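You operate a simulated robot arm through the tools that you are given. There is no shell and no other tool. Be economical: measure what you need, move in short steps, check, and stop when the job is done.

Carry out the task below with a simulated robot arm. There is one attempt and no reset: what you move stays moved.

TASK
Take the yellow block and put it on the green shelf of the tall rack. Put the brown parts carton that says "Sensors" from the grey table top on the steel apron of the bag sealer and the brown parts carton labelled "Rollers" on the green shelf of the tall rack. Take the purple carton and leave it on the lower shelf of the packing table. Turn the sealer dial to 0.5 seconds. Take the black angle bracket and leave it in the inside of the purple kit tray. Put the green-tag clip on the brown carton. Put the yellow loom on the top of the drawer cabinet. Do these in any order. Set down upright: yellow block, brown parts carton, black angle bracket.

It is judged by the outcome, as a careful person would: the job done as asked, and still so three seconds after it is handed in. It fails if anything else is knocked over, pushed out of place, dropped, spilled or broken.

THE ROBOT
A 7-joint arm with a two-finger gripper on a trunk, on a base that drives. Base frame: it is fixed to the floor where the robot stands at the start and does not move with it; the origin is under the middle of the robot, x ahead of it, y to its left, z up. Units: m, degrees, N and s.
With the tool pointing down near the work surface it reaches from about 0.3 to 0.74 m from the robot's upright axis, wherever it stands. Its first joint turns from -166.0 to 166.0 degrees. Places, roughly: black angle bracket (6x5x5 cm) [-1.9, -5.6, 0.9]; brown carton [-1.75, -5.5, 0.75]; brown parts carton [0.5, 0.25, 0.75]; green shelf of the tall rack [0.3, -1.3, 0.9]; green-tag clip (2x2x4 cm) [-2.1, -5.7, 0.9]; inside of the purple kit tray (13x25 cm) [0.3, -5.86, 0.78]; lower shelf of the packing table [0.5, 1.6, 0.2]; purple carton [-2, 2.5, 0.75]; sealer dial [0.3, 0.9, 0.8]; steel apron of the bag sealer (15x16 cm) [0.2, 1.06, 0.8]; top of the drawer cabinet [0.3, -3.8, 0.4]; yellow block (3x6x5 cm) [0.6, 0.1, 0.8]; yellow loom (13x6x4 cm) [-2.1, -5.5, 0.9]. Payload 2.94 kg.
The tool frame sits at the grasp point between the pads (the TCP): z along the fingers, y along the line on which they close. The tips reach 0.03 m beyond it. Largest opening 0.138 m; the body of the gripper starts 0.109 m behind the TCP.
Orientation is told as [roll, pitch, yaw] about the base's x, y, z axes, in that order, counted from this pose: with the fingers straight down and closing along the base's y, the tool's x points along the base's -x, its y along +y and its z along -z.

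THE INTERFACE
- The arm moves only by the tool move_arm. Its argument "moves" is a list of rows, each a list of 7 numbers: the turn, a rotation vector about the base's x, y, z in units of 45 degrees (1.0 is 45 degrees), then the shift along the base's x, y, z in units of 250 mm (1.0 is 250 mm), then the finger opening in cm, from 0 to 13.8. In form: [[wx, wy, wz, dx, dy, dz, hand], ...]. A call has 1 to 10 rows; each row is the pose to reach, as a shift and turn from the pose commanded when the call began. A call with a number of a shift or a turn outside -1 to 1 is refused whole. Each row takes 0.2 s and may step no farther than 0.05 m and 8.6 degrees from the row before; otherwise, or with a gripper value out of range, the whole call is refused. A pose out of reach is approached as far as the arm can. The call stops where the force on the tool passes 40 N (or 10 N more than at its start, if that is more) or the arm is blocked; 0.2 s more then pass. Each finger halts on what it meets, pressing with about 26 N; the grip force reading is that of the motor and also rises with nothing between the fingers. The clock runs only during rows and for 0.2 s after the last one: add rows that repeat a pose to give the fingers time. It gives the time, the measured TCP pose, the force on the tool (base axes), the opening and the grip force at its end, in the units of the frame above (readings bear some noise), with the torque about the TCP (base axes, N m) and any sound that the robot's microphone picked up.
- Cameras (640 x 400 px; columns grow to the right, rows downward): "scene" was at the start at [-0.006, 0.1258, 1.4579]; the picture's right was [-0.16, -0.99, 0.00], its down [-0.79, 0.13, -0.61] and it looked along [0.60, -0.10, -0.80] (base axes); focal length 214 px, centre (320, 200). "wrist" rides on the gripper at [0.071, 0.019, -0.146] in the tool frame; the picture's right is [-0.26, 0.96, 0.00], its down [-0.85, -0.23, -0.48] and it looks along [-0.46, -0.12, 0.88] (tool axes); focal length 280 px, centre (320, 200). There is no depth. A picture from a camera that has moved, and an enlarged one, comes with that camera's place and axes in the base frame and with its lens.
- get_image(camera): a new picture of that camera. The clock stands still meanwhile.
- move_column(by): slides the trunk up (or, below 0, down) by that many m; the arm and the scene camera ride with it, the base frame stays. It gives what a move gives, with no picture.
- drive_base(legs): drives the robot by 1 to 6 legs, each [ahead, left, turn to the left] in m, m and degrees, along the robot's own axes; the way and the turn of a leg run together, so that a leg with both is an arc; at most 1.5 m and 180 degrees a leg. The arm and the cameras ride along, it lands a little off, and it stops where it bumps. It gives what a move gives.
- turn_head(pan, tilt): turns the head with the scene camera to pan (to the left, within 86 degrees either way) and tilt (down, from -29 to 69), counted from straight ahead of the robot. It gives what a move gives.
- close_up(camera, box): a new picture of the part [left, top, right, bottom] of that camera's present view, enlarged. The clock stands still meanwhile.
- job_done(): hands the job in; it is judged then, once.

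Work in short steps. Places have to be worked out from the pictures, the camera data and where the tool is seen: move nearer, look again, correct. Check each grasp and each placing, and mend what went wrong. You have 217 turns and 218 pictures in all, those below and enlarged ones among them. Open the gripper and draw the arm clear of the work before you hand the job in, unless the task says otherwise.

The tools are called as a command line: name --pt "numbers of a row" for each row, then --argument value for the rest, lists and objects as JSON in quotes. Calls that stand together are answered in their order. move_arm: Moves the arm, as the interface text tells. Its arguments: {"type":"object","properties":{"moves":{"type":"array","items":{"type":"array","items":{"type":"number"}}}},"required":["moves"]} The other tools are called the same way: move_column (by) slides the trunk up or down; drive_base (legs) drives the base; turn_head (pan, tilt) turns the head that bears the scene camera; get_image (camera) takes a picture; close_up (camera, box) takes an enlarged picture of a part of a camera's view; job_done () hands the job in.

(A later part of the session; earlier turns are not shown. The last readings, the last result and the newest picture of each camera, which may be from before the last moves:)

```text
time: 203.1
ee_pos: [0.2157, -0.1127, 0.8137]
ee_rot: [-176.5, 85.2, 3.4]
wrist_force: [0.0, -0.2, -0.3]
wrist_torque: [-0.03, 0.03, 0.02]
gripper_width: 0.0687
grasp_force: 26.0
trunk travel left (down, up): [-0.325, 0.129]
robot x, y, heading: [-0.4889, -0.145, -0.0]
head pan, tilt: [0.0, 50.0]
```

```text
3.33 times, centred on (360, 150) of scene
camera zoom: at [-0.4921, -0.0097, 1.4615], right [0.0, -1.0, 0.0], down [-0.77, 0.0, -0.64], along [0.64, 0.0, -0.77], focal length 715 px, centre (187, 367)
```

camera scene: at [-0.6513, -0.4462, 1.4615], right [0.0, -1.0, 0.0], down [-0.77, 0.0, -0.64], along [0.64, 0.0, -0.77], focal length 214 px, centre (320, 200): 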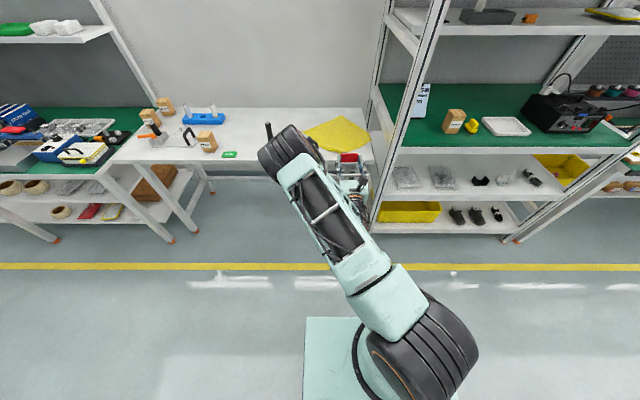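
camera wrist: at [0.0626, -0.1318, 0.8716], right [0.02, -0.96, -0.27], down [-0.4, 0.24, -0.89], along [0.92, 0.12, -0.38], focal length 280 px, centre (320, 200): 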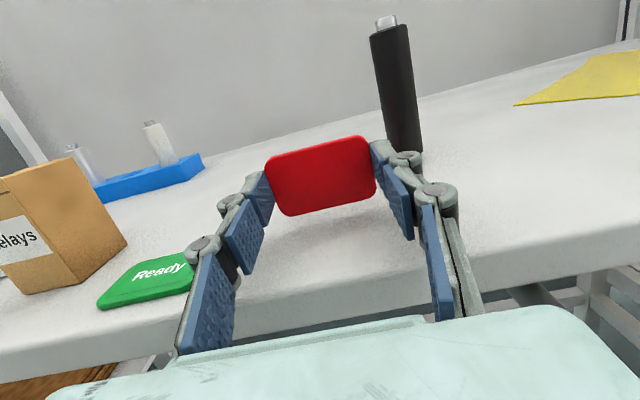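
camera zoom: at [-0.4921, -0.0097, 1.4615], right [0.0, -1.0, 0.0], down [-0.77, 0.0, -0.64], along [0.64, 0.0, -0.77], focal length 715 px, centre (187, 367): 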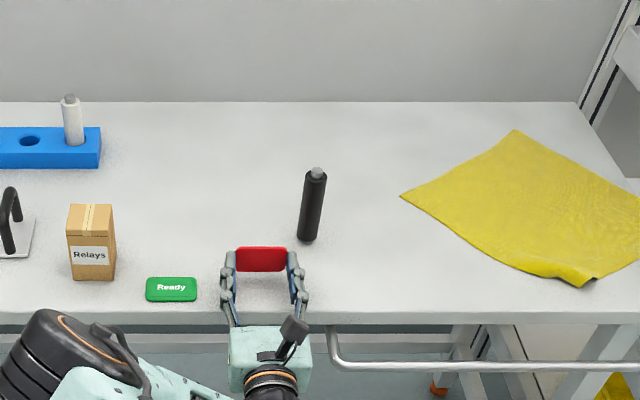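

I lower the remaining 1.3 cm gently.

move_arm --pt "0 0 0 0 0 -0.02 4.5" --pt "0 0 0 0 0 -0.04 4.5" --pt "0 0 0 0 0 -0.05 4.5"

get_image --camera "wrist"

```text
time: 203.9
ee_pos: [0.2162, -0.1131, 0.8041]
ee_rot: [-176.9, 84.7, 2.8]
wrist_force: [0.0, 0.4, 12.5]
wrist_torque: [-0.11, -0.34, 0.01]
gripper_width: 0.0685
grasp_force: 26.2
trunk travel left (down, up): [-0.325, 0.129]
robot x, y, heading: [-0.4901, -0.1438, -0.1]
head pan, tilt: [0.0, 50.0]
```

```text
121 pictures are left
camera wrist: at [0.0625, -0.1319, 0.8611], right [0.02, -0.96, -0.27], down [-0.39, 0.24, -0.89], along [0.92, 0.12, -0.38], focal length 280 px, centre (320, 200)
```

wrist: 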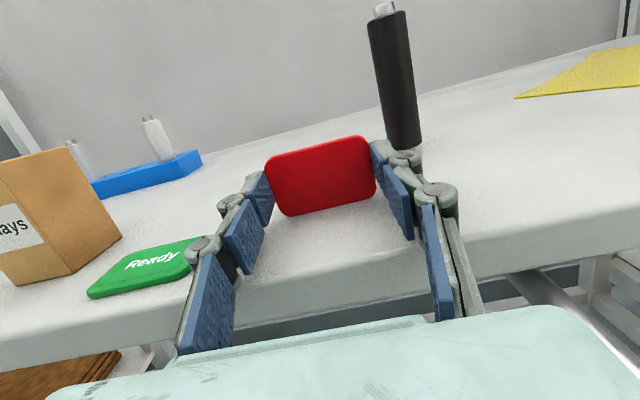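

Contact is at the card's lower edge. I open so the card tips back toward the hand, printed side up.

move_arm --pt "0 0 0 0 0 0.01 5.5" --pt "0 0 0 0 0 0.01 7.5" --pt "0 0 0 0 0 0.01 9" --pt "0 0 0 0 0 0.01 9" --pt "0 0 0 0 0 0.01 9"

get_image --camera "wrist"

```text
time: 205.1
ee_pos: [0.2151, -0.1136, 0.8023]
ee_rot: [-176.6, 85.1, 3.0]
wrist_force: [0.5, 0.0, 0.2]
wrist_torque: [-0.02, -0.01, 0.02]
gripper_width: 0.09
grasp_force: 0.1
trunk travel left (down, up): [-0.325, 0.129]
robot x, y, heading: [-0.4895, -0.1467, -0.0]
head pan, tilt: [0.0, 50.0]
```

```text
120 pictures are left
camera wrist: at [0.0631, -0.1316, 0.8612], right [0.02, -0.96, -0.27], down [-0.4, 0.24, -0.89], along [0.92, 0.12, -0.38], focal length 280 px, centre (320, 200)
```

wrist: 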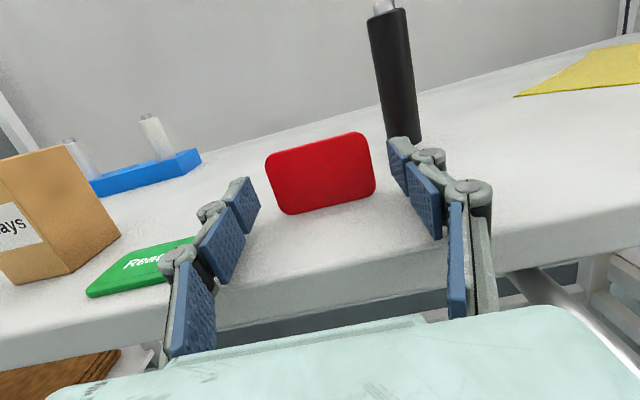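

The card stands on its own edge. I regrip it higher, then tilt it 8° more and release again.

move_arm --pt "0 0 0 0 0 0.045 9" --pt "0 0 0 0 0 0.045 7.5" --pt "0 0 0 0 0 0.045 6" --pt "0 0 0 0 0 0.045 4.5" --pt "0 0 0 0 0 0.045 4.5" --pt "0 0 0 0 0 0.12 4.5" --pt "0 -0.1 0 -0.02 0 0.12 4.5" --pt "0 -0.2 0 -0.025 0 0.12 4.5"

get_image --camera "wrist"

```text
time: 206.9
ee_pos: [0.2089, -0.1129, 0.8325]
ee_rot: [-178.6, 76.0, 1.1]
wrist_force: [0.5, 0.2, 0.3]
wrist_torque: [-0.01, 0.04, -0.01]
gripper_width: 0.0451
grasp_force: 0.2
trunk travel left (down, up): [-0.325, 0.129]
robot x, y, heading: [-0.4918, -0.1494, 0.1]
head pan, tilt: [0.0, 50.0]
```

```text
119 pictures are left
camera wrist: at [0.0488, -0.1317, 0.8666], right [0.06, -0.96, -0.26], down [-0.26, 0.24, -0.94], along [0.96, 0.12, -0.23], focal length 280 px, centre (320, 200)
```

wrist: 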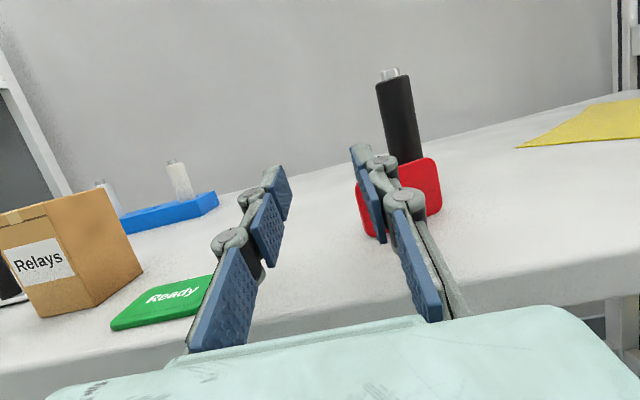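

The card slipped out and moved toward the post. I look from the scene camera.

close_up --camera "scene" --box '[310, 120, 390, 180]'

```text
6.67 times, centred on (350, 150) of scene
camera zoom: at [-0.4921, -0.0097, 1.4615], right [0.0, -1.0, 0.0], down [-0.77, 0.0, -0.64], along [0.64, 0.0, -0.77], focal length 1430 px, centre (120, 533)
```

zoom: 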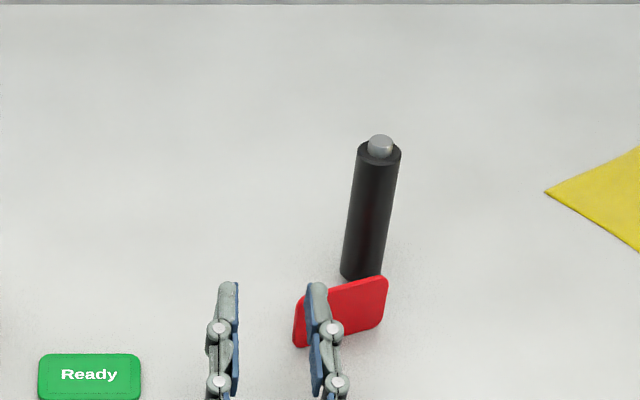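

The card is still standing on edge, printed side forward. I'll pinch it from above instead. First I raise the hand straight up.

move_arm --pt "0 0 0 -0.01 0.02 0.1 4.5" --pt "0 0 0 -0.02 0.02 0.25 4.5" --pt "0 0 0 -0.02 0 0.4 4.5" --pt "0 0.1 0 -0.02 0 0.5 4.5" --pt "0 0.25 0 -0.02 0 0.6 4.5" --pt "0 0.4 0 -0.02 0 0.7 4.5" --pt "0 0.55 0 -0.02 0 0.75 4.5" --pt "0 0.7 0 -0.02 0 0.8 4.5" --pt "0 0.85 0 -0.02 0 0.8 4.5" --pt "0 1 0 -0.02 0 0.8 4.5"

close_up --camera "scene" --box '[310, 120, 390, 180]'

get_image --camera "wrist"

```text
time: 209.1
ee_pos: [0.2037, -0.1133, 1.0332]
ee_rot: [-0.2, 58.9, 179.5]
wrist_force: [-0.7, -0.4, 0.0]
wrist_torque: [0.0, 0.01, -0.01]
gripper_width: 0.045
grasp_force: 0.0
trunk travel left (down, up): [-0.325, 0.129]
robot x, y, heading: [-0.4862, -0.145, -0.3]
head pan, tilt: [0.0, 50.0]
```

```text
6.67 times, centred on (350, 150) of scene
camera zoom: at [-0.4923, -0.01, 1.4615], right [0.0, -1.0, 0.0], down [-0.77, 0.0, -0.64], along [0.64, 0.0, -0.77], focal length 1430 px, centre (120, 533)
```

zoom: 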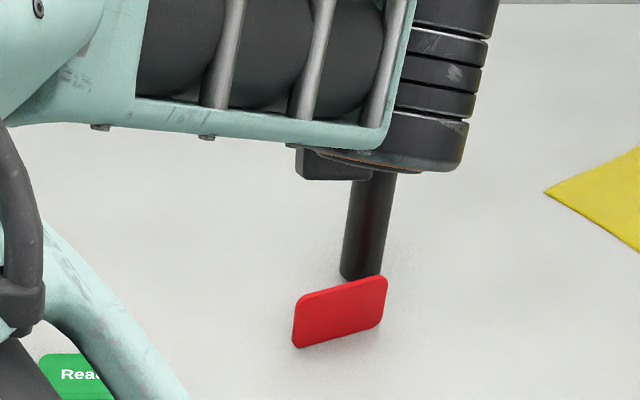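

```text
116 pictures are left
camera wrist: at [0.1142, -0.1315, 1.1689], right [-0.14, -0.96, -0.23], down [-0.84, 0.24, -0.48], along [0.52, 0.12, -0.85], focal length 280 px, centre (320, 200)
```

wrist: 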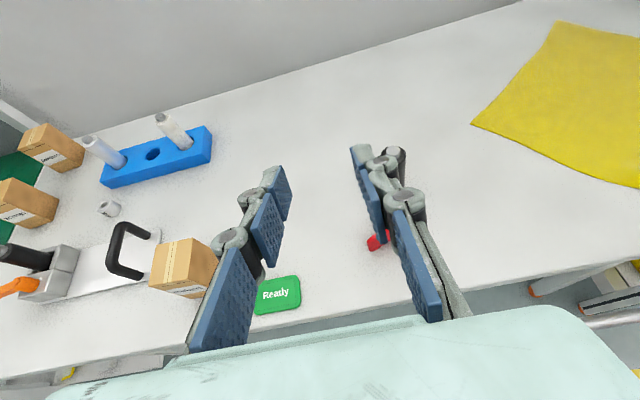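

The card stands centred at (0.258, -0.163), turned about 24°. I bring the tool vertical with yaw ≈114° above it.

move_arm --pt "0 0.17 0 0 0 0 5" --pt "0 0.34 0 0 0 0 5" --pt "0 0.51 0 0 0 0 5" --pt "0 0.68 0 0 0 0 5" --pt "0 0.85 0 0 0 0 5" --pt "0 1 0 0 0 0 5"

move_arm --pt "0.02 0.05 -0.16 0.03 -0.03 0 5" --pt "0.04 0.1 -0.33 0.07 -0.06 0 5" --pt "0.06 0.15 -0.5 0.1 -0.1 0 5" --pt "0.08 0.2 -0.66 0.14 -0.13 0 5" --pt "0.1 0.25 -0.82 0.18 -0.17 0 5" --pt "0.122 0.311 -0.97 0.216 -0.2 0 5"

move_arm --pt "0 0 -0.16 0 0 -0.05 5" --pt "0 0 -0.32 0 0 -0.1 5" --pt "0 0 -0.46 0 0 -0.2 5"

get_image --camera "wrist"

```text
time: 210.5
ee_pos: [0.202, -0.1136, 1.0322]
ee_rot: [0.3, 13.8, 179.7]
wrist_force: [0.6, 0.4, 0.6]
wrist_torque: [-0.01, 0.03, -0.02]
gripper_width: 0.0498
grasp_force: 0.1
trunk travel left (down, up): [-0.325, 0.129]
robot x, y, heading: [-0.4907, -0.1485, -0.1]
head pan, tilt: [0.0, 50.0]
```

```text
time: 211.9
ee_pos: [0.204, -0.1521, 1.0123]
ee_rot: [0.4, -0.8, 135.8]
wrist_force: [-0.1, 0.7, -0.2]
wrist_torque: [-0.05, -0.03, 0.01]
gripper_width: 0.05
grasp_force: 0.1
out of reach, approached as far as the arm can: row 5, 6
trunk travel left (down, up): [-0.325, 0.129]
robot x, y, heading: [-0.4949, -0.1487, 0.1]
head pan, tilt: [0.0, 50.0]
```

```text
time: 212.7
ee_pos: [0.2043, -0.1553, 0.961]
ee_rot: [0.4, -0.8, 115.1]
wrist_force: [-1.0, -0.3, -0.3]
wrist_torque: [0.02, -0.01, -0.02]
gripper_width: 0.05
grasp_force: 0.0
trunk travel left (down, up): [-0.325, 0.129]
robot x, y, heading: [-0.4868, -0.1479, -0.1]
head pan, tilt: [0.0, 50.0]
```

```text
115 pictures are left
camera wrist: at [0.2176, -0.2287, 1.107], right [-0.99, -0.17, 0.01], down [-0.15, 0.86, 0.49], along [-0.09, 0.48, -0.87], focal length 280 px, centre (320, 200)
```

wrist: 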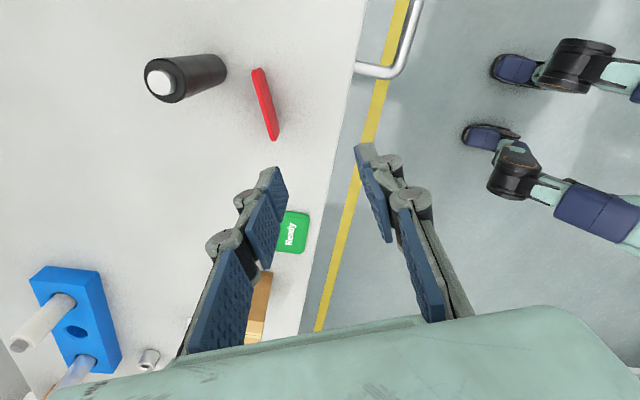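

The card's top edge is centred near (0.258, -0.168). I drive 5.5 cm forward so the arm can reach over it.

drive_base --legs '[[0.055, 0, 0]]'

get_image --camera "wrist"

```text
time: 213.7
ee_pos: [0.2581, -0.1554, 0.9616]
ee_rot: [0.4, -0.9, 115.2]
wrist_force: [1.0, 0.0, 0.0]
wrist_torque: [0.01, 0.04, 0.01]
gripper_width: 0.05
grasp_force: 0.1
trunk travel left (down, up): [-0.325, 0.129]
robot x, y, heading: [-0.4331, -0.1471, 0.2]
head pan, tilt: [0.0, 50.0]
```

```text
114 pictures are left
camera wrist: at [0.2713, -0.2288, 1.1071], right [-0.98, -0.17, 0.01], down [-0.15, 0.86, 0.49], along [-0.09, 0.48, -0.87], focal length 280 px, centre (320, 200)
```

wrist: 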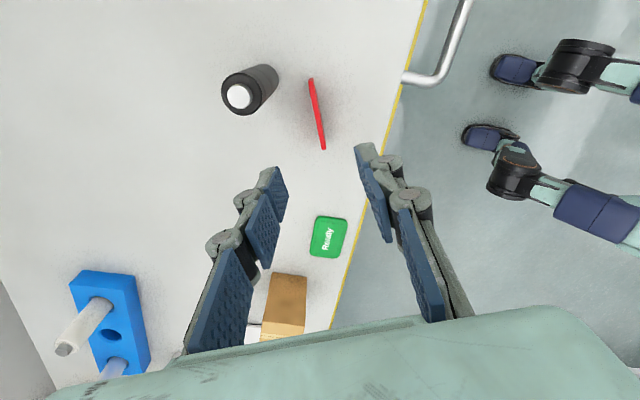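

I align yaw by -6°, narrow the opening to 3.5 cm and descend on the card.

move_arm --pt "0 0 -0.07 0.008 -0.03 -0.08 4.5" --pt "0 0 -0.142 0.016 -0.052 -0.2 3.5" --pt "0 0 -0.142 0.016 -0.052 -0.32 3.5" --pt "0 0 -0.142 0.016 -0.052 -0.36 3.5"

get_image --camera "wrist"

```text
time: 214.7
ee_pos: [0.2616, -0.1674, 0.873]
ee_rot: [0.4, -0.8, 108.8]
wrist_force: [0.3, -0.2, -0.7]
wrist_torque: [0.05, -0.01, 0.0]
gripper_width: 0.0352
grasp_force: 0.1
trunk travel left (down, up): [-0.325, 0.129]
robot x, y, heading: [-0.4375, -0.146, -0.1]
head pan, tilt: [0.0, 50.0]
```

```text
113 pictures are left
camera wrist: at [0.2673, -0.2418, 1.0178], right [-1.0, -0.06, 0.01], down [-0.05, 0.87, 0.49], along [-0.04, 0.48, -0.87], focal length 280 px, centre (320, 200)
```

wrist: 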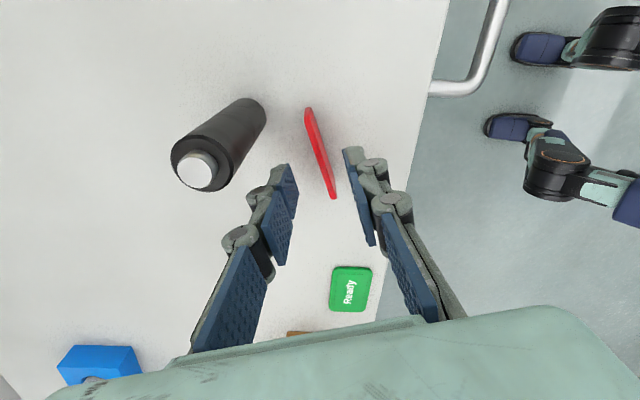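

The card is between the fingers. I lower 3.5 cm and close.

move_arm --pt "0 0 0 0 -0.015 -0.08 3.5" --pt "0 0 0 0 -0.02 -0.145 3.5" --pt "0 0 0 0 -0.02 -0.145 2" --pt "0 0 0 0 -0.02 -0.145 0" --pt "0 0 0 0 -0.02 -0.145 0" --pt "0 0 0 0 -0.02 -0.145 0"

get_image --camera "wrist"

```text
time: 216.1
ee_pos: [0.2626, -0.1721, 0.8355]
ee_rot: [0.5, -0.8, 108.8]
wrist_force: [0.6, 0.4, 0.4]
wrist_torque: [0.03, -0.02, 0.01]
gripper_width: 0.0058
grasp_force: 25.9
trunk travel left (down, up): [-0.325, 0.129]
robot x, y, heading: [-0.4322, -0.1488, 0.2]
head pan, tilt: [0.0, 50.0]
```

```text
112 pictures are left
camera wrist: at [0.2674, -0.2468, 0.9806], right [-1.0, -0.06, 0.01], down [-0.05, 0.87, 0.49], along [-0.04, 0.48, -0.87], focal length 280 px, centre (320, 200)
```

wrist: 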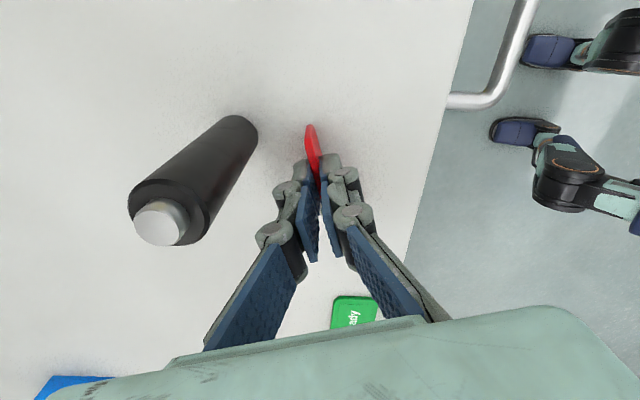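

Pinched (5.8 mm thick). I lift, yaw to 90°, and move away from the post.

move_arm --pt "0 0 0 0 0 0.12 0" --pt "0 0 0 0 0 0.28 0" --pt "0 0 -0.1 -0.05 0.06 0.36 0" --pt "0 0 -0.2 -0.1 0.12 0.36 0" --pt "0 0 -0.3 -0.15 0.18 0.36 0" --pt "0 0 -0.418 -0.2 0.24 0.36 0"

move_arm --pt "0 -0.12 0 0 0 0 0" --pt "0 -0.25 0 0 0 0 0" --pt "0 -0.38 0 0 0 0 0" --pt "0 -0.51 0 0 0 0 0" --pt "0 -0.64 0 0 0 0 0" --pt "0 -0.78 0 0 0 0 0"

get_image --camera "wrist"

close_up --camera "scene" --box '[270, 90, 430, 210]'

```text
time: 217.4
ee_pos: [0.2116, -0.112, 0.9261]
ee_rot: [0.4, -0.6, 89.9]
wrist_force: [0.0, 0.1, -0.6]
wrist_torque: [0.02, -0.01, -0.01]
gripper_width: 0.0058
grasp_force: 26.0
trunk travel left (down, up): [-0.325, 0.129]
robot x, y, heading: [-0.434, -0.1446, 0.1]
head pan, tilt: [0.0, 50.0]
```

```text
time: 218.8
ee_pos: [0.2123, -0.1128, 0.9264]
ee_rot: [-34.8, -0.6, 90.5]
wrist_force: [0.1, 0.5, -0.1]
wrist_torque: [-0.01, -0.02, 0.01]
gripper_width: 0.0062
grasp_force: 26.0
trunk travel left (down, up): [-0.325, 0.129]
robot x, y, heading: [-0.4368, -0.1466, 0.1]
head pan, tilt: [0.0, 50.0]
```

```text
111 pictures are left
camera wrist: at [0.1124, -0.1862, 1.0344], right [-0.79, 0.26, -0.55], down [-0.09, 0.84, 0.53], along [0.6, 0.47, -0.65], focal length 280 px, centre (320, 200)
```

wrist: 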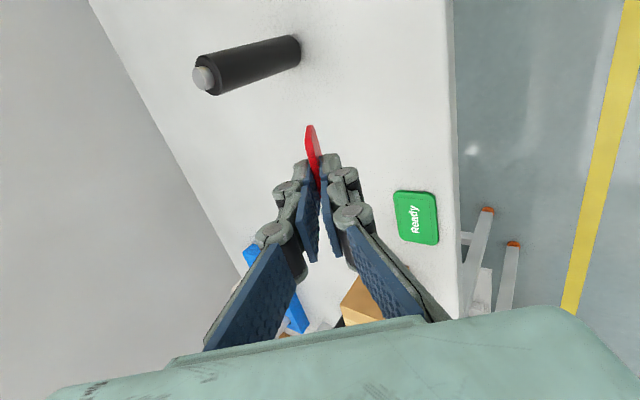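

```text
3.33 times, centred on (350, 150) of scene
camera zoom: at [-0.4388, -0.01, 1.4615], right [0.0, -1.0, 0.0], down [-0.77, 0.0, -0.64], along [0.64, 0.0, -0.77], focal length 715 px, centre (220, 367)
```

zoom: 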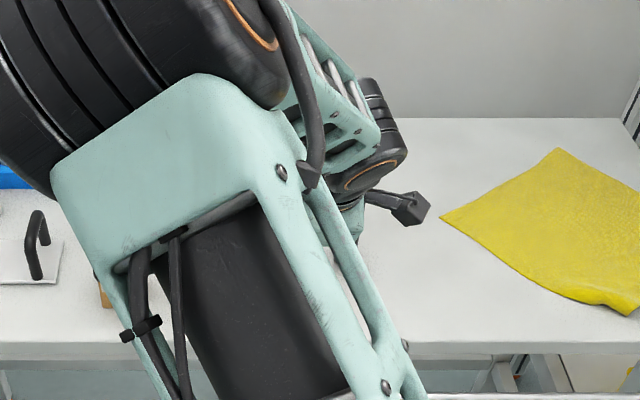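

The card leans 35° with its printed side up-forward. I lower it until its lower edge touches.

move_arm --pt "0 0 0 0 0 -0.15 0" --pt "0 0 0 0 0 -0.3 0" --pt "0 0 0 0 0 -0.37 0" --pt "0 0 0 0 0 -0.395 0"

get_image --camera "wrist"

```text
time: 219.8
ee_pos: [0.2119, -0.1141, 0.8269]
ee_rot: [-34.5, -0.6, 90.4]
wrist_force: [0.8, 0.1, -1.2]
wrist_torque: [-0.02, -0.01, -0.02]
gripper_width: 0.0062
grasp_force: 26.2
trunk travel left (down, up): [-0.325, 0.129]
robot x, y, heading: [-0.4368, -0.1491, 0.3]
head pan, tilt: [0.0, 50.0]
```

```text
109 pictures are left
camera wrist: at [0.1122, -0.1867, 0.9355], right [-0.8, 0.26, -0.55], down [-0.09, 0.84, 0.53], along [0.6, 0.47, -0.65], focal length 280 px, centre (320, 200)
```

wrist: 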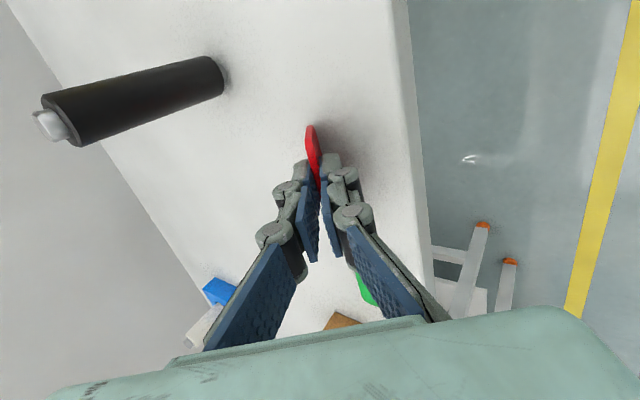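

I lower 3 mm more and open a little.

move_arm --pt "0 0 0 0 0 -0.008 0" --pt "0 0 0 0 0 -0.012 0.6" --pt "0 0 0 0 0 -0.012 1.5" --pt "0 0 0 0 0 -0.008 2.4" --pt "0 0 0 0 0 -0.004 2.4"

get_image --camera "wrist"

```text
time: 221.1
ee_pos: [0.211, -0.114, 0.8259]
ee_rot: [-34.7, -0.7, 90.5]
wrist_force: [-0.9, -0.2, 0.5]
wrist_torque: [0.01, -0.01, -0.01]
gripper_width: 0.0241
grasp_force: 0.1
trunk travel left (down, up): [-0.325, 0.129]
robot x, y, heading: [-0.4384, -0.149, -0.1]
head pan, tilt: [0.0, 50.0]
```

```text
108 pictures are left
camera wrist: at [0.1122, -0.1863, 0.9344], right [-0.8, 0.26, -0.55], down [-0.09, 0.84, 0.53], along [0.6, 0.47, -0.65], focal length 280 px, centre (320, 200)
```

wrist: 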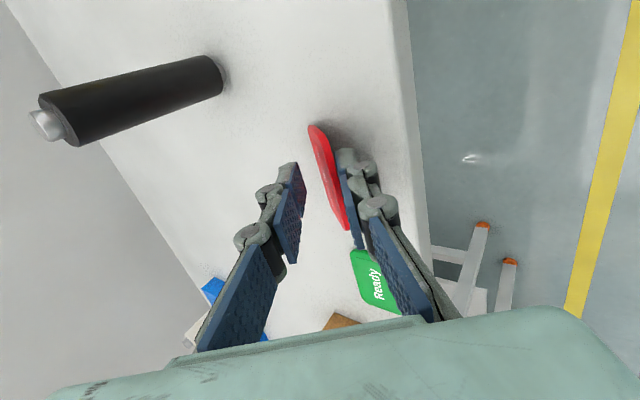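

The card now rests on the rear finger. I withdraw along the tool axis, up and back, so it lies down.

move_arm --pt "0 0 0 -0.04 0 0.055 2.4" --pt "0 0 0 -0.09 0 0.12 2.4" --pt "0 0 0 -0.18 0 0.25 2.4" --pt "0 0 0 -0.27 0 0.38 2.4" --pt "0 0 0 -0.36 0 0.5 2.4"

get_image --camera "wrist"

```text
time: 222.2
ee_pos: [0.1218, -0.1129, 0.9523]
ee_rot: [-34.7, -0.6, 90.4]
wrist_force: [-0.1, 0.0, -0.3]
wrist_torque: [-0.02, 0.0, -0.03]
gripper_width: 0.024
grasp_force: 0.1
trunk travel left (down, up): [-0.325, 0.129]
robot x, y, heading: [-0.4359, -0.1469, -0.1]
head pan, tilt: [0.0, 50.0]
```

```text
107 pictures are left
camera wrist: at [0.0217, -0.1862, 1.0599], right [-0.8, 0.26, -0.55], down [-0.09, 0.84, 0.53], along [0.6, 0.47, -0.65], focal length 280 px, centre (320, 200)
```

wrist: 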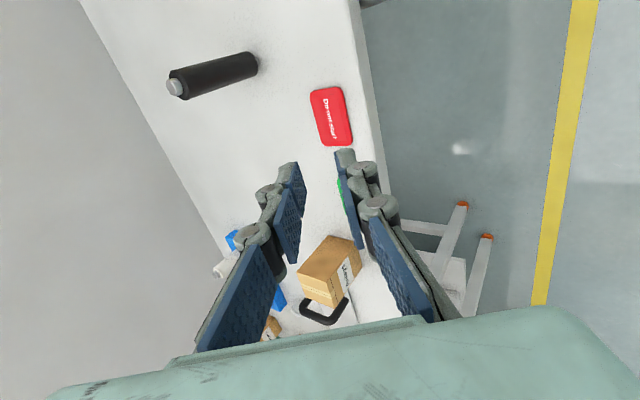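

The card lies face up. I zoom to see its text direction and position.

close_up --camera "wrist" --box '[280, 60, 400, 160]'

```text
4.00 times, centred on (340, 110) of wrist
camera zoom: at [0.0217, -0.1862, 1.0599], right [-0.8, 0.26, -0.55], down [-0.09, 0.84, 0.53], along [0.6, 0.47, -0.65], focal length 1122 px, centre (240, 560)
```

zoom: 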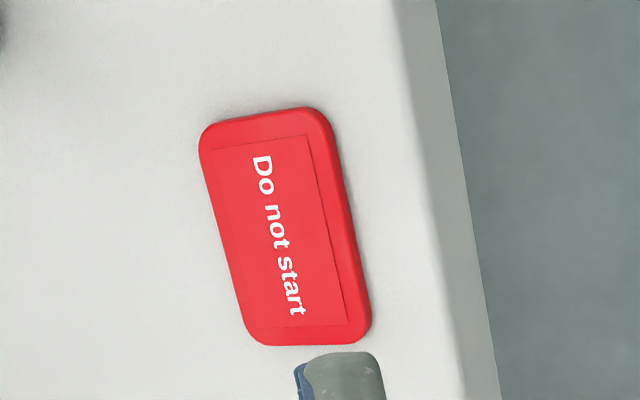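

It is face up in the right spot but turned 180°. I'll regrip it from above and turn it. First come free-space moves to a vertical tool at yaw 180 above it.

move_arm --pt "0 0.12 0 0.05 0 0 6" --pt "0 0.25 0 0.1 0 0 9" --pt "0 0.38 0 0.15 0 0 9.5" --pt "0 0.51 0 0.2 0 0 9.5" --pt "0 0.64 0 0.3 0 0 9.5" --pt "0 0.77 0 0.39 0.01 0 9.5"

move_arm --pt "0 0 0.17 0 0 0 9.5" --pt "0 0 0.34 0 0 0 9.5" --pt "0 0 0.51 0 0 0 9.5" --pt "0 0 0.68 0 0 0 9.5" --pt "0 0 0.85 0 0 0 9.5" --pt "0 0 1 0 0 0 9.5"

move_arm --pt "0 0 0.17 0 0 0 9.5" --pt "0 0 0.34 0 0 0 9.5" --pt "0 0 0.51 0 0 0 9.5" --pt "0 0 0.68 0 0 0 9.5" --pt "0 0 0.85 0 0 0 9.5" --pt "0 0 1 0 0 0 9.5"

get_image --camera "wrist"

```text
time: 223.7
ee_pos: [0.2183, -0.1093, 0.9516]
ee_rot: [0.0, -0.8, 90.1]
wrist_force: [0.0, 0.7, 0.6]
wrist_torque: [0.01, 0.0, 0.03]
gripper_width: 0.0948
grasp_force: 0.2
trunk travel left (down, up): [-0.325, 0.129]
robot x, y, heading: [-0.4364, -0.1459, -0.1]
head pan, tilt: [0.0, 50.0]
```

```text
time: 225.1
ee_pos: [0.2203, -0.1108, 0.9506]
ee_rot: [0.0, -0.8, 135.1]
wrist_force: [0.1, 0.2, 0.0]
wrist_torque: [0.0, -0.02, -0.04]
gripper_width: 0.0951
grasp_force: 0.2
trunk travel left (down, up): [-0.325, 0.129]
robot x, y, heading: [-0.436, -0.1472, -0.1]
head pan, tilt: [0.0, 50.0]
```

```text
time: 226.4
ee_pos: [0.2202, -0.1116, 0.9513]
ee_rot: [0.0, -0.9, -179.9]
wrist_force: [-0.4, 0.0, 0.4]
wrist_torque: [0.01, -0.02, -0.01]
gripper_width: 0.0952
grasp_force: 0.1
trunk travel left (down, up): [-0.325, 0.129]
robot x, y, heading: [-0.438, -0.1506, 0.2]
head pan, tilt: [0.0, 50.0]
```

```text
105 pictures are left
camera wrist: at [0.2913, -0.1301, 1.096], right [-0.26, -0.97, 0.0], down [-0.84, 0.23, 0.49], along [-0.47, 0.12, -0.87], focal length 280 px, centre (320, 200)
```

wrist: 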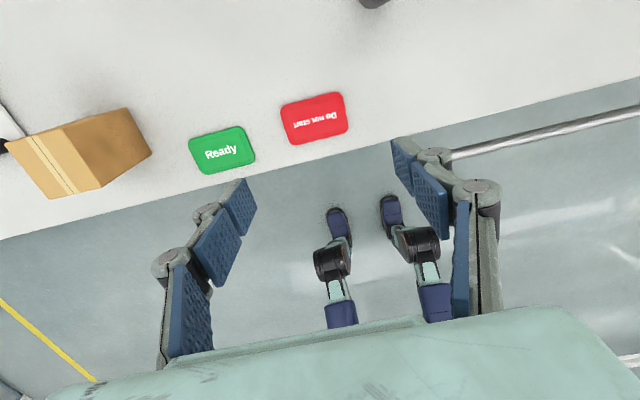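

The card is at (0.223, -0.109). I descend and close on it.

move_arm --pt "0 0.01 0.03 0.01 0.01 -0.18 9.5" --pt "0 0.02 0.03 0.01 0.01 -0.36 9.5" --pt "0 0.02 0.03 0.01 0.01 -0.53 9.5" --pt "0 0.02 0.03 0.01 0.01 -0.57 9.5" --pt "0 0.02 0.03 0.01 0.01 -0.585 9.5" --pt "0 0.02 0.03 0.01 0.01 -0.585 8" --pt "0 0.02 0.03 0.01 0.01 -0.585 6.5" --pt "0 0.02 0.03 0.01 0.01 -0.585 5.5" --pt "0 0.02 0.03 0.01 0.01 -0.585 5.5"

get_image --camera "wrist"

```text
time: 228.4
ee_pos: [0.2234, -0.11, 0.8081]
ee_rot: [-0.1, -1.1, -178.7]
wrist_force: [5.0, -3.3, 28.0]
wrist_torque: [-0.37, -0.38, -0.03]
gripper_width: 0.0688
grasp_force: 26.3
trunk travel left (down, up): [-0.325, 0.129]
robot x, y, heading: [-0.4358, -0.1465, 0.3]
head pan, tilt: [0.0, 50.0]
```

```text
104 pictures are left
camera wrist: at [0.296, -0.128, 0.9526], right [-0.24, -0.97, 0.0], down [-0.84, 0.21, 0.49], along [-0.48, 0.11, -0.87], focal length 280 px, centre (320, 200)
```

wrist: 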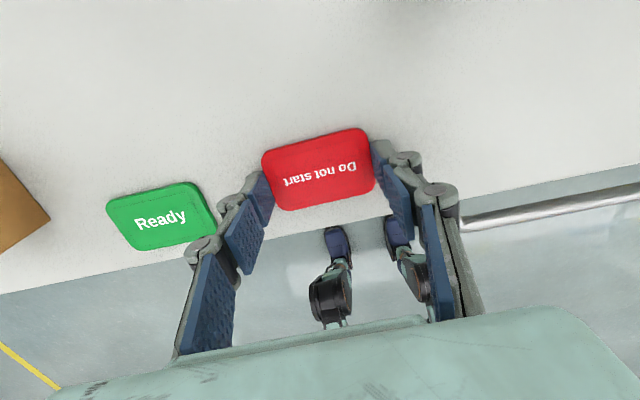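

Gripped. I lift 15 cm, then turn 180° in four free-air steps.

move_arm --pt "0 0 0 0 0 0.1 5.5" --pt "0 0 0 0 0 0.27 5.5" --pt "0 0 0 0 0 0.44 5.5" --pt "0 0 0 0 0 0.6 5.5"

move_arm --pt "0 0 -0.17 0 0 0 5.5" --pt "0 0 -0.34 0 0 0 5.5" --pt "0 0 -0.51 0 0 0 5.5" --pt "0 0 -0.68 0 0 0 5.5" --pt "0 0 -0.85 0 0 0 5.5" --pt "0 0 -1 0 0 0 5.5"

move_arm --pt "0 0 -0.17 0 0 0 5.5" --pt "0 0 -0.34 0 0 0 5.5" --pt "0 0 -0.51 0 0 0 5.5" --pt "0 0 -0.68 0 0 0 5.5" --pt "0 0 -0.85 0 0 0 5.5" --pt "0 0 -1 0 0 0 5.5"

move_arm --pt "0 0 -0.17 0 0 0 5.5" --pt "0 0 -0.34 0 0 0 5.5" --pt "0 0 -0.51 0 0 0 5.5" --pt "0 0 -0.68 0 0 0 5.5" --pt "0 0 -0.85 0 0 0 5.5" --pt "0 0 -1 0 0 0 5.5"

move_arm --pt "0 0 -0.17 0 0 0 5.5" --pt "0 0 -0.34 0 0 0 5.5" --pt "0 0 -0.51 0 0 0 5.5" --pt "0 0 -0.68 0 0 0 5.5" --pt "0 0 -0.85 0 0 0 5.5" --pt "0 0 -1 0 0 0 5.5"

get_image --camera "wrist"

```text
time: 229.4
ee_pos: [0.2197, -0.1065, 0.9556]
ee_rot: [-0.1, -1.7, -178.7]
wrist_force: [0.3, -0.2, 0.0]
wrist_torque: [0.01, -0.01, -0.02]
gripper_width: 0.0687
grasp_force: 25.8
trunk travel left (down, up): [-0.325, 0.129]
robot x, y, heading: [-0.4374, -0.1499, 0.1]
head pan, tilt: [0.0, 50.0]
```

```text
time: 230.8
ee_pos: [0.2211, -0.1075, 0.9552]
ee_rot: [0.0, -1.7, 136.2]
wrist_force: [-0.6, -0.3, -0.7]
wrist_torque: [0.0, -0.03, -0.01]
gripper_width: 0.0688
grasp_force: 25.5
trunk travel left (down, up): [-0.325, 0.129]
robot x, y, heading: [-0.4348, -0.1484, 0.2]
head pan, tilt: [0.0, 50.0]
```

```text
time: 232.2
ee_pos: [0.221, -0.1079, 0.9548]
ee_rot: [-0.2, -1.6, 91.2]
wrist_force: [-0.6, -0.1, -1.1]
wrist_torque: [-0.01, 0.0, 0.02]
gripper_width: 0.0686
grasp_force: 25.2
trunk travel left (down, up): [-0.325, 0.129]
robot x, y, heading: [-0.4385, -0.1505, 0.1]
head pan, tilt: [0.0, 50.0]
```

```text
time: 233.7
ee_pos: [0.2213, -0.108, 0.9559]
ee_rot: [0.1, -1.6, 46.3]
wrist_force: [-0.3, 0.7, 0.3]
wrist_torque: [-0.01, -0.01, 0.0]
gripper_width: 0.0685
grasp_force: 26.3
trunk travel left (down, up): [-0.325, 0.129]
robot x, y, heading: [-0.4377, -0.1491, 0.0]
head pan, tilt: [0.0, 50.0]
```

```text
time: 235.1
ee_pos: [0.222, -0.1082, 0.9555]
ee_rot: [0.0, -1.7, 1.2]
wrist_force: [0.3, 1.0, -0.6]
wrist_torque: [0.0, -0.03, 0.0]
gripper_width: 0.0682
grasp_force: 26.3
trunk travel left (down, up): [-0.325, 0.129]
robot x, y, heading: [-0.4347, -0.1487, 0.1]
head pan, tilt: [0.0, 50.0]
```

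```text
103 pictures are left
camera wrist: at [0.145, -0.0902, 1.0986], right [0.24, 0.97, 0.01], down [0.84, -0.21, 0.5], along [0.49, -0.12, -0.87], focal length 280 px, centre (320, 200)
```

wrist: 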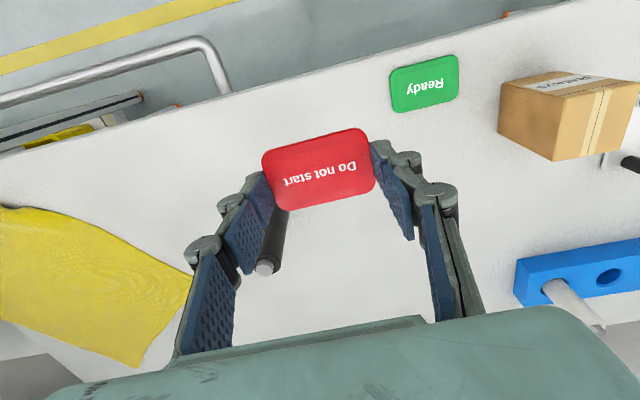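

Now it reads like the green one. I lower it to the table and release.

move_arm --pt "0 0.02 0 0 -0.01 -0.18 5.5" --pt "0 0.038 0 0 -0.015 -0.36 5.5" --pt "0 0.038 0 0 -0.015 -0.52 5.5" --pt "0 0.038 0 0 -0.015 -0.57 5.5" --pt "0 0.038 0 0 -0.015 -0.582 5.5" --pt "0 0.038 0 0 -0.015 -0.582 6.9" --pt "0 0.038 0 0 -0.015 -0.57 8.5" --pt "0 0.038 0 0 -0.015 -0.57 9.5"

get_image --camera "wrist"

```text
time: 236.8
ee_pos: [0.2207, -0.1125, 0.8108]
ee_rot: [0.0, 0.0, 1.4]
wrist_force: [0.3, 0.2, 0.6]
wrist_torque: [0.03, 0.01, 0.01]
gripper_width: 0.0949
grasp_force: 0.0
trunk travel left (down, up): [-0.325, 0.129]
robot x, y, heading: [-0.4373, -0.1416, 0.2]
head pan, tilt: [0.0, 50.0]
```

```text
102 pictures are left
camera wrist: at [0.1486, -0.0947, 0.9574], right [0.24, 0.97, 0.0], down [0.85, -0.21, 0.48], along [0.46, -0.11, -0.88], focal length 280 px, centre (320, 200)
```

wrist: 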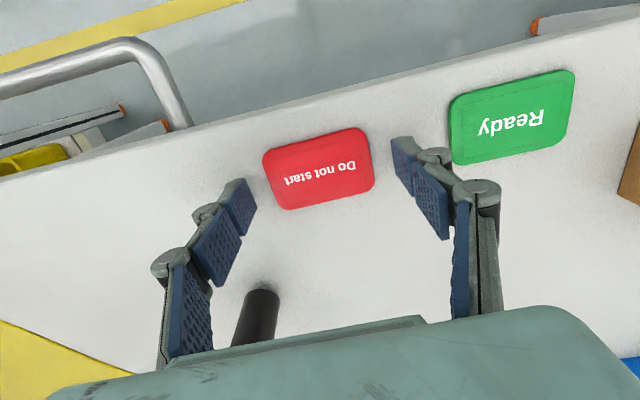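

Both cards are back in place. Next I straighten the yellow cloth. I rise first.

move_arm --pt "0 0 0 0 0 0.18 9.5" --pt "0 0 0 0 0 0.36 10" --pt "0 0 0 0 0 0.54 10" --pt "0 0 0 0 0 0.72 10" --pt "0 0 0 0 0 0.84 10"

```text
time: 238.1
ee_pos: [0.2198, -0.1116, 1.0222]
ee_rot: [0.0, 0.1, 1.4]
wrist_force: [0.6, -0.3, -0.6]
wrist_torque: [0.02, 0.0, 0.0]
gripper_width: 0.0998
grasp_force: 0.0
trunk travel left (down, up): [-0.325, 0.129]
robot x, y, heading: [-0.4382, -0.146, 0.2]
head pan, tilt: [0.0, 50.0]
```

The arm is at 1.02, above everything on the table. I strafe to the cloth and drive a little forward.

drive_base --legs '[[0, -0.42, 0], [0.17, 0, 0]]'

get_image --camera "wrist"

get_image --camera "scene"

```text
time: 243.3
ee_pos: [0.3906, -0.5287, 1.0215]
ee_rot: [0.0, 0.1, 1.0]
wrist_force: [0.1, -0.4, -0.3]
wrist_torque: [-0.04, 0.03, 0.01]
gripper_width: 0.1003
grasp_force: 0.1
trunk travel left (down, up): [-0.325, 0.129]
robot x, y, heading: [-0.2641, -0.5636, 0.1]
head pan, tilt: [0.0, 50.0]
```

```text
101 pictures are left
camera wrist: at [0.3193, -0.5113, 1.1675], right [0.24, 0.97, 0.0], down [0.85, -0.21, 0.48], along [0.46, -0.12, -0.88], focal length 280 px, centre (320, 200)
```

wrist: 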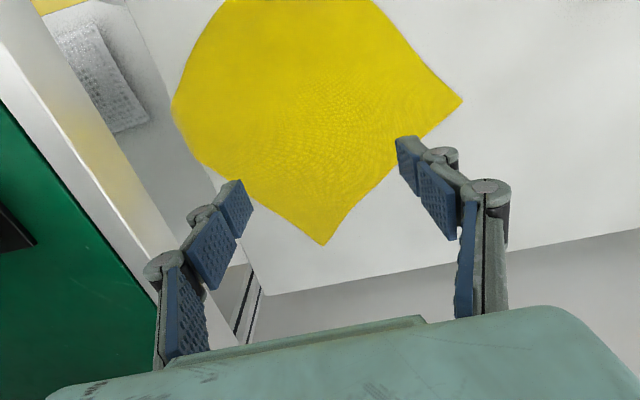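

```text
100 pictures are left
camera scene: at [-0.2667, -0.4246, 1.4615], right [-0.01, -1.0, 0.0], down [-0.77, 0.0, -0.64], along [0.64, 0.0, -0.77], focal length 214 px, centre (320, 200)
```

scene: 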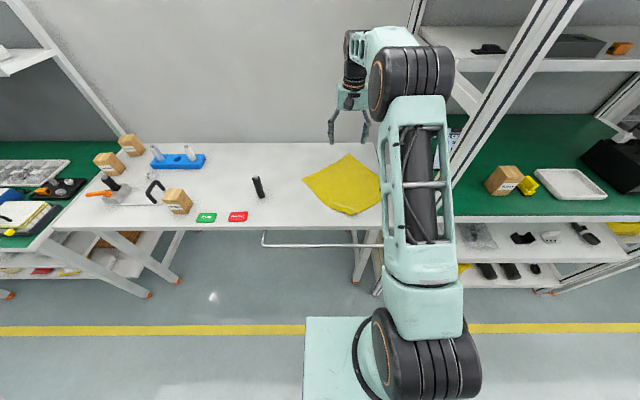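

The cloth has turned by about 35° and shifted 8 cm toward -y. I press with both fingertips spread wide at its centre and rotate and slide it back, starting gently.

move_arm --pt "0 0 0.05 0.01 -0.04 -0.17 12" --pt "0 0 0.1 0.02 -0.08 -0.35 13" --pt "0 0 0.2 0.03 -0.085 -0.52 13" --pt "0 0 0.3 0.03 -0.085 -0.7 13" --pt "0 0 0.38 0.03 -0.085 -0.8 13" --pt "0 0 0.38 0.03 -0.085 -0.83 13"

move_arm --pt "0 0 0 0 0 -0.015 13" --pt "0 0 0 0 0 -0.03 13"

get_image --camera "wrist"

```text
time: 244.7
ee_pos: [0.3986, -0.5503, 0.8137]
ee_rot: [0.1, 0.0, 18.2]
wrist_force: [-0.1, 0.2, 0.2]
wrist_torque: [-0.01, 0.03, -0.01]
gripper_width: 0.1299
grasp_force: 0.2
trunk travel left (down, up): [-0.325, 0.129]
robot x, y, heading: [-0.2695, -0.5624, -0.5]
head pan, tilt: [0.0, 50.0]
```

```text
time: 245.3
ee_pos: [0.3992, -0.5519, 0.8063]
ee_rot: [0.0, 0.1, 18.2]
wrist_force: [0.7, 0.9, 1.0]
wrist_torque: [0.01, 0.04, -0.02]
gripper_width: 0.13
grasp_force: 0.1
trunk travel left (down, up): [-0.325, 0.129]
robot x, y, heading: [-0.2706, -0.5646, -0.3]
head pan, tilt: [0.0, 50.0]
```

```text
99 pictures are left
camera wrist: at [0.325, -0.555, 0.9525], right [-0.05, 1.0, 0.0], down [0.88, 0.05, 0.48], along [0.47, 0.02, -0.88], focal length 280 px, centre (320, 200)
```

wrist: 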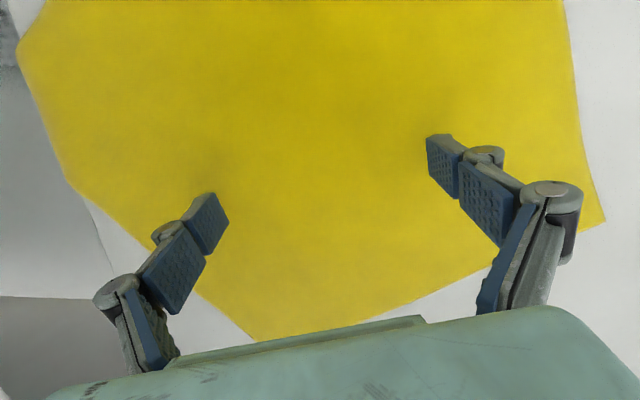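

No contact yet. I press a little further and watch for about 15 N.

move_arm --pt "0 0 0 0 0 -0.01 13" --pt "0 0 0 0 0 -0.02 13"

```text
time: 245.9
ee_pos: [0.3997, -0.5514, 0.8006]
ee_rot: [0.1, -0.1, 18.2]
wrist_force: [-0.6, 0.5, -0.9]
wrist_torque: [0.0, -0.02, 0.04]
gripper_width: 0.1301
grasp_force: 0.1
trunk travel left (down, up): [-0.325, 0.129]
robot x, y, heading: [-0.2664, -0.5604, -0.5]
head pan, tilt: [0.0, 50.0]
```

Still free (wide-open tips reach less). I continue down in small steps.

move_arm --pt "0 0 0 0 0 -0.015 13" --pt "0 0 0 0 0 -0.03 13" --pt "0 0 0 0 0 -0.045 13" --pt "0 0 0 0 0 -0.055 13"

```text
time: 246.9
ee_pos: [0.3996, -0.5503, 0.7918]
ee_rot: [0.0, -0.1, 18.2]
wrist_force: [-0.8, -0.9, 17.7]
wrist_torque: [-0.08, 0.06, 0.0]
gripper_width: 0.1344
grasp_force: 13.1
trunk travel left (down, up): [-0.325, 0.129]
robot x, y, heading: [-0.2618, -0.563, -0.4]
head pan, tilt: [0.0, 50.0]
```

Contact at 18 N. Now I rotate -35° and slide +8 cm in y.

move_arm --pt "0 0 -0.08 0 0.03 0 13" --pt "0 0 -0.16 0.01 0.06 0 13" --pt "0 0 -0.24 0.01 0.09 0 13" --pt "0 0 -0.32 0.02 0.13 0 13" --pt "0 0 -0.4 0.02 0.16 0 13" --pt "0 0 -0.48 0.03 0.2 0 13" --pt "0 0 -0.56 0.03 0.23 0 13" --pt "0 0 -0.64 0.04 0.26 0 13" --pt "0 0 -0.71 0.04 0.29 0 13" --pt "0 0 -0.78 0.04 0.31 0 13"

get_image --camera "wrist"

get_image --camera "scene"

```text
time: 249.1
ee_pos: [0.4075, -0.4736, 0.7895]
ee_rot: [0.1, 0.1, -17.0]
wrist_force: [0.2, 0.0, 10.7]
wrist_torque: [0.01, 0.03, 0.0]
gripper_width: 0.1282
grasp_force: 8.0
trunk travel left (down, up): [-0.325, 0.129]
robot x, y, heading: [-0.2656, -0.5579, -0.6]
head pan, tilt: [0.0, 50.0]
```

```text
98 pictures are left
camera wrist: at [0.3449, -0.4337, 0.9352], right [0.53, 0.85, 0.0], down [0.74, -0.47, 0.48], along [0.4, -0.25, -0.88], focal length 280 px, centre (320, 200)
```

wrist: 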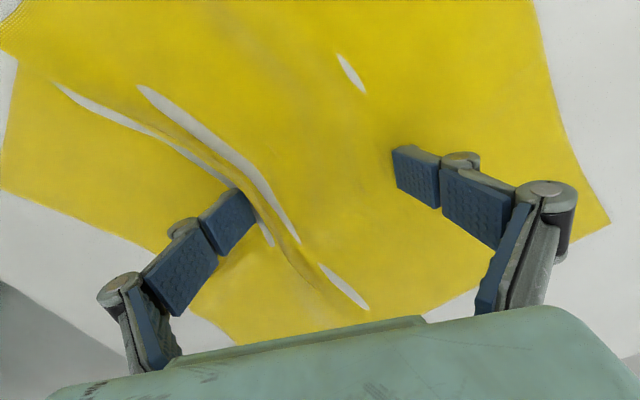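

```text
97 pictures are left
camera scene: at [-0.2679, -0.4247, 1.4615], right [-0.01, -1.0, 0.0], down [-0.77, 0.0, -0.64], along [0.64, 0.0, -0.77], focal length 214 px, centre (320, 200)
```

scene: 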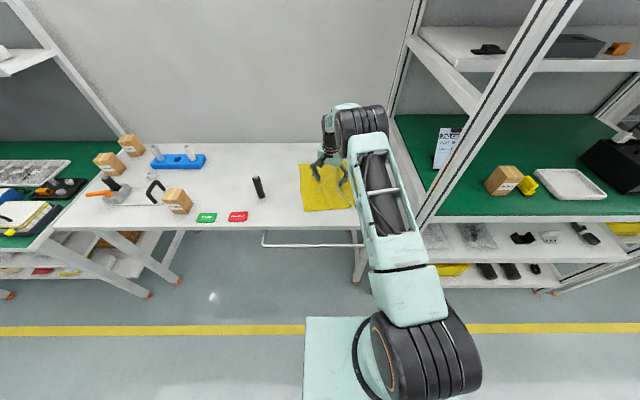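

The cloth followed and turned. I lift off and look.

move_arm --pt "0 0 0 0 0 0.15 13" --pt "0 0 0 0 0 0.33 13" --pt "0 0 0 0 0 0.5 13" --pt "0 0 0 0 0 0.67 13" --pt "0 0 0 0 0 0.84 13"

get_image --camera "wrist"

get_image --camera "scene"

```text
time: 250.3
ee_pos: [0.4074, -0.4718, 0.9987]
ee_rot: [0.1, 0.0, -17.0]
wrist_force: [0.4, 0.6, -0.1]
wrist_torque: [-0.03, 0.0, 0.01]
gripper_width: 0.1301
grasp_force: 0.2
trunk travel left (down, up): [-0.325, 0.129]
robot x, y, heading: [-0.2653, -0.5604, -0.4]
head pan, tilt: [0.0, 50.0]
```

```text
96 pictures are left
camera wrist: at [0.3451, -0.4332, 1.1446], right [0.53, 0.85, 0.0], down [0.74, -0.47, 0.48], along [0.4, -0.25, -0.88], focal length 280 px, centre (320, 200)
```

wrist: 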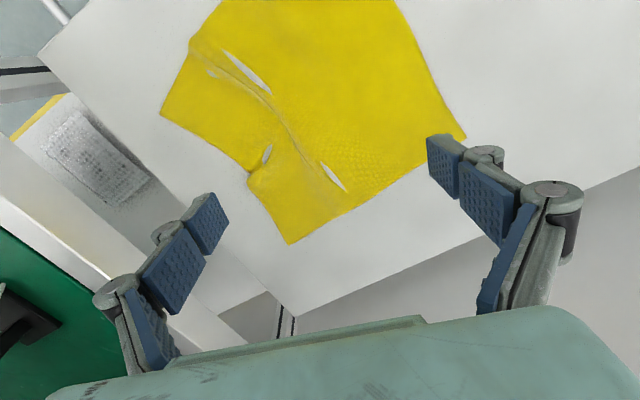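

```text
95 pictures are left
camera scene: at [-0.2673, -0.4247, 1.4615], right [-0.01, -1.0, 0.0], down [-0.77, 0.0, -0.64], along [0.64, 0.0, -0.77], focal length 214 px, centre (320, 200)
```

scene: 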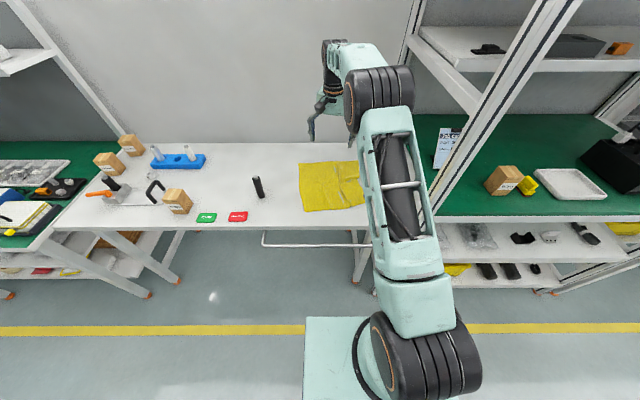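

The cloth is back within a few cm of its old place (corners at about (0.53,-0.32), (0.55,-0.62), (0.30,-0.64), (0.24,-0.36)). Now the Sensors carton: I square the tool and rise a bit.

move_arm --pt "0 0 0.1 0 0 0.08 12" --pt "0 0 0.2 0 0 0.16 11" --pt "0 0 0.3 0 0 0.2 10" --pt "0 0 0.378 0 0 0.2 9.5"

```text
time: 251.3
ee_pos: [0.4093, -0.4732, 1.0477]
ee_rot: [0.0, 0.0, 0.1]
wrist_force: [-0.4, 0.6, -0.5]
wrist_torque: [-0.02, -0.03, 0.03]
gripper_width: 0.095
grasp_force: 0.1
trunk travel left (down, up): [-0.325, 0.129]
robot x, y, heading: [-0.2658, -0.5662, -0.4]
head pan, tilt: [0.0, 50.0]
```

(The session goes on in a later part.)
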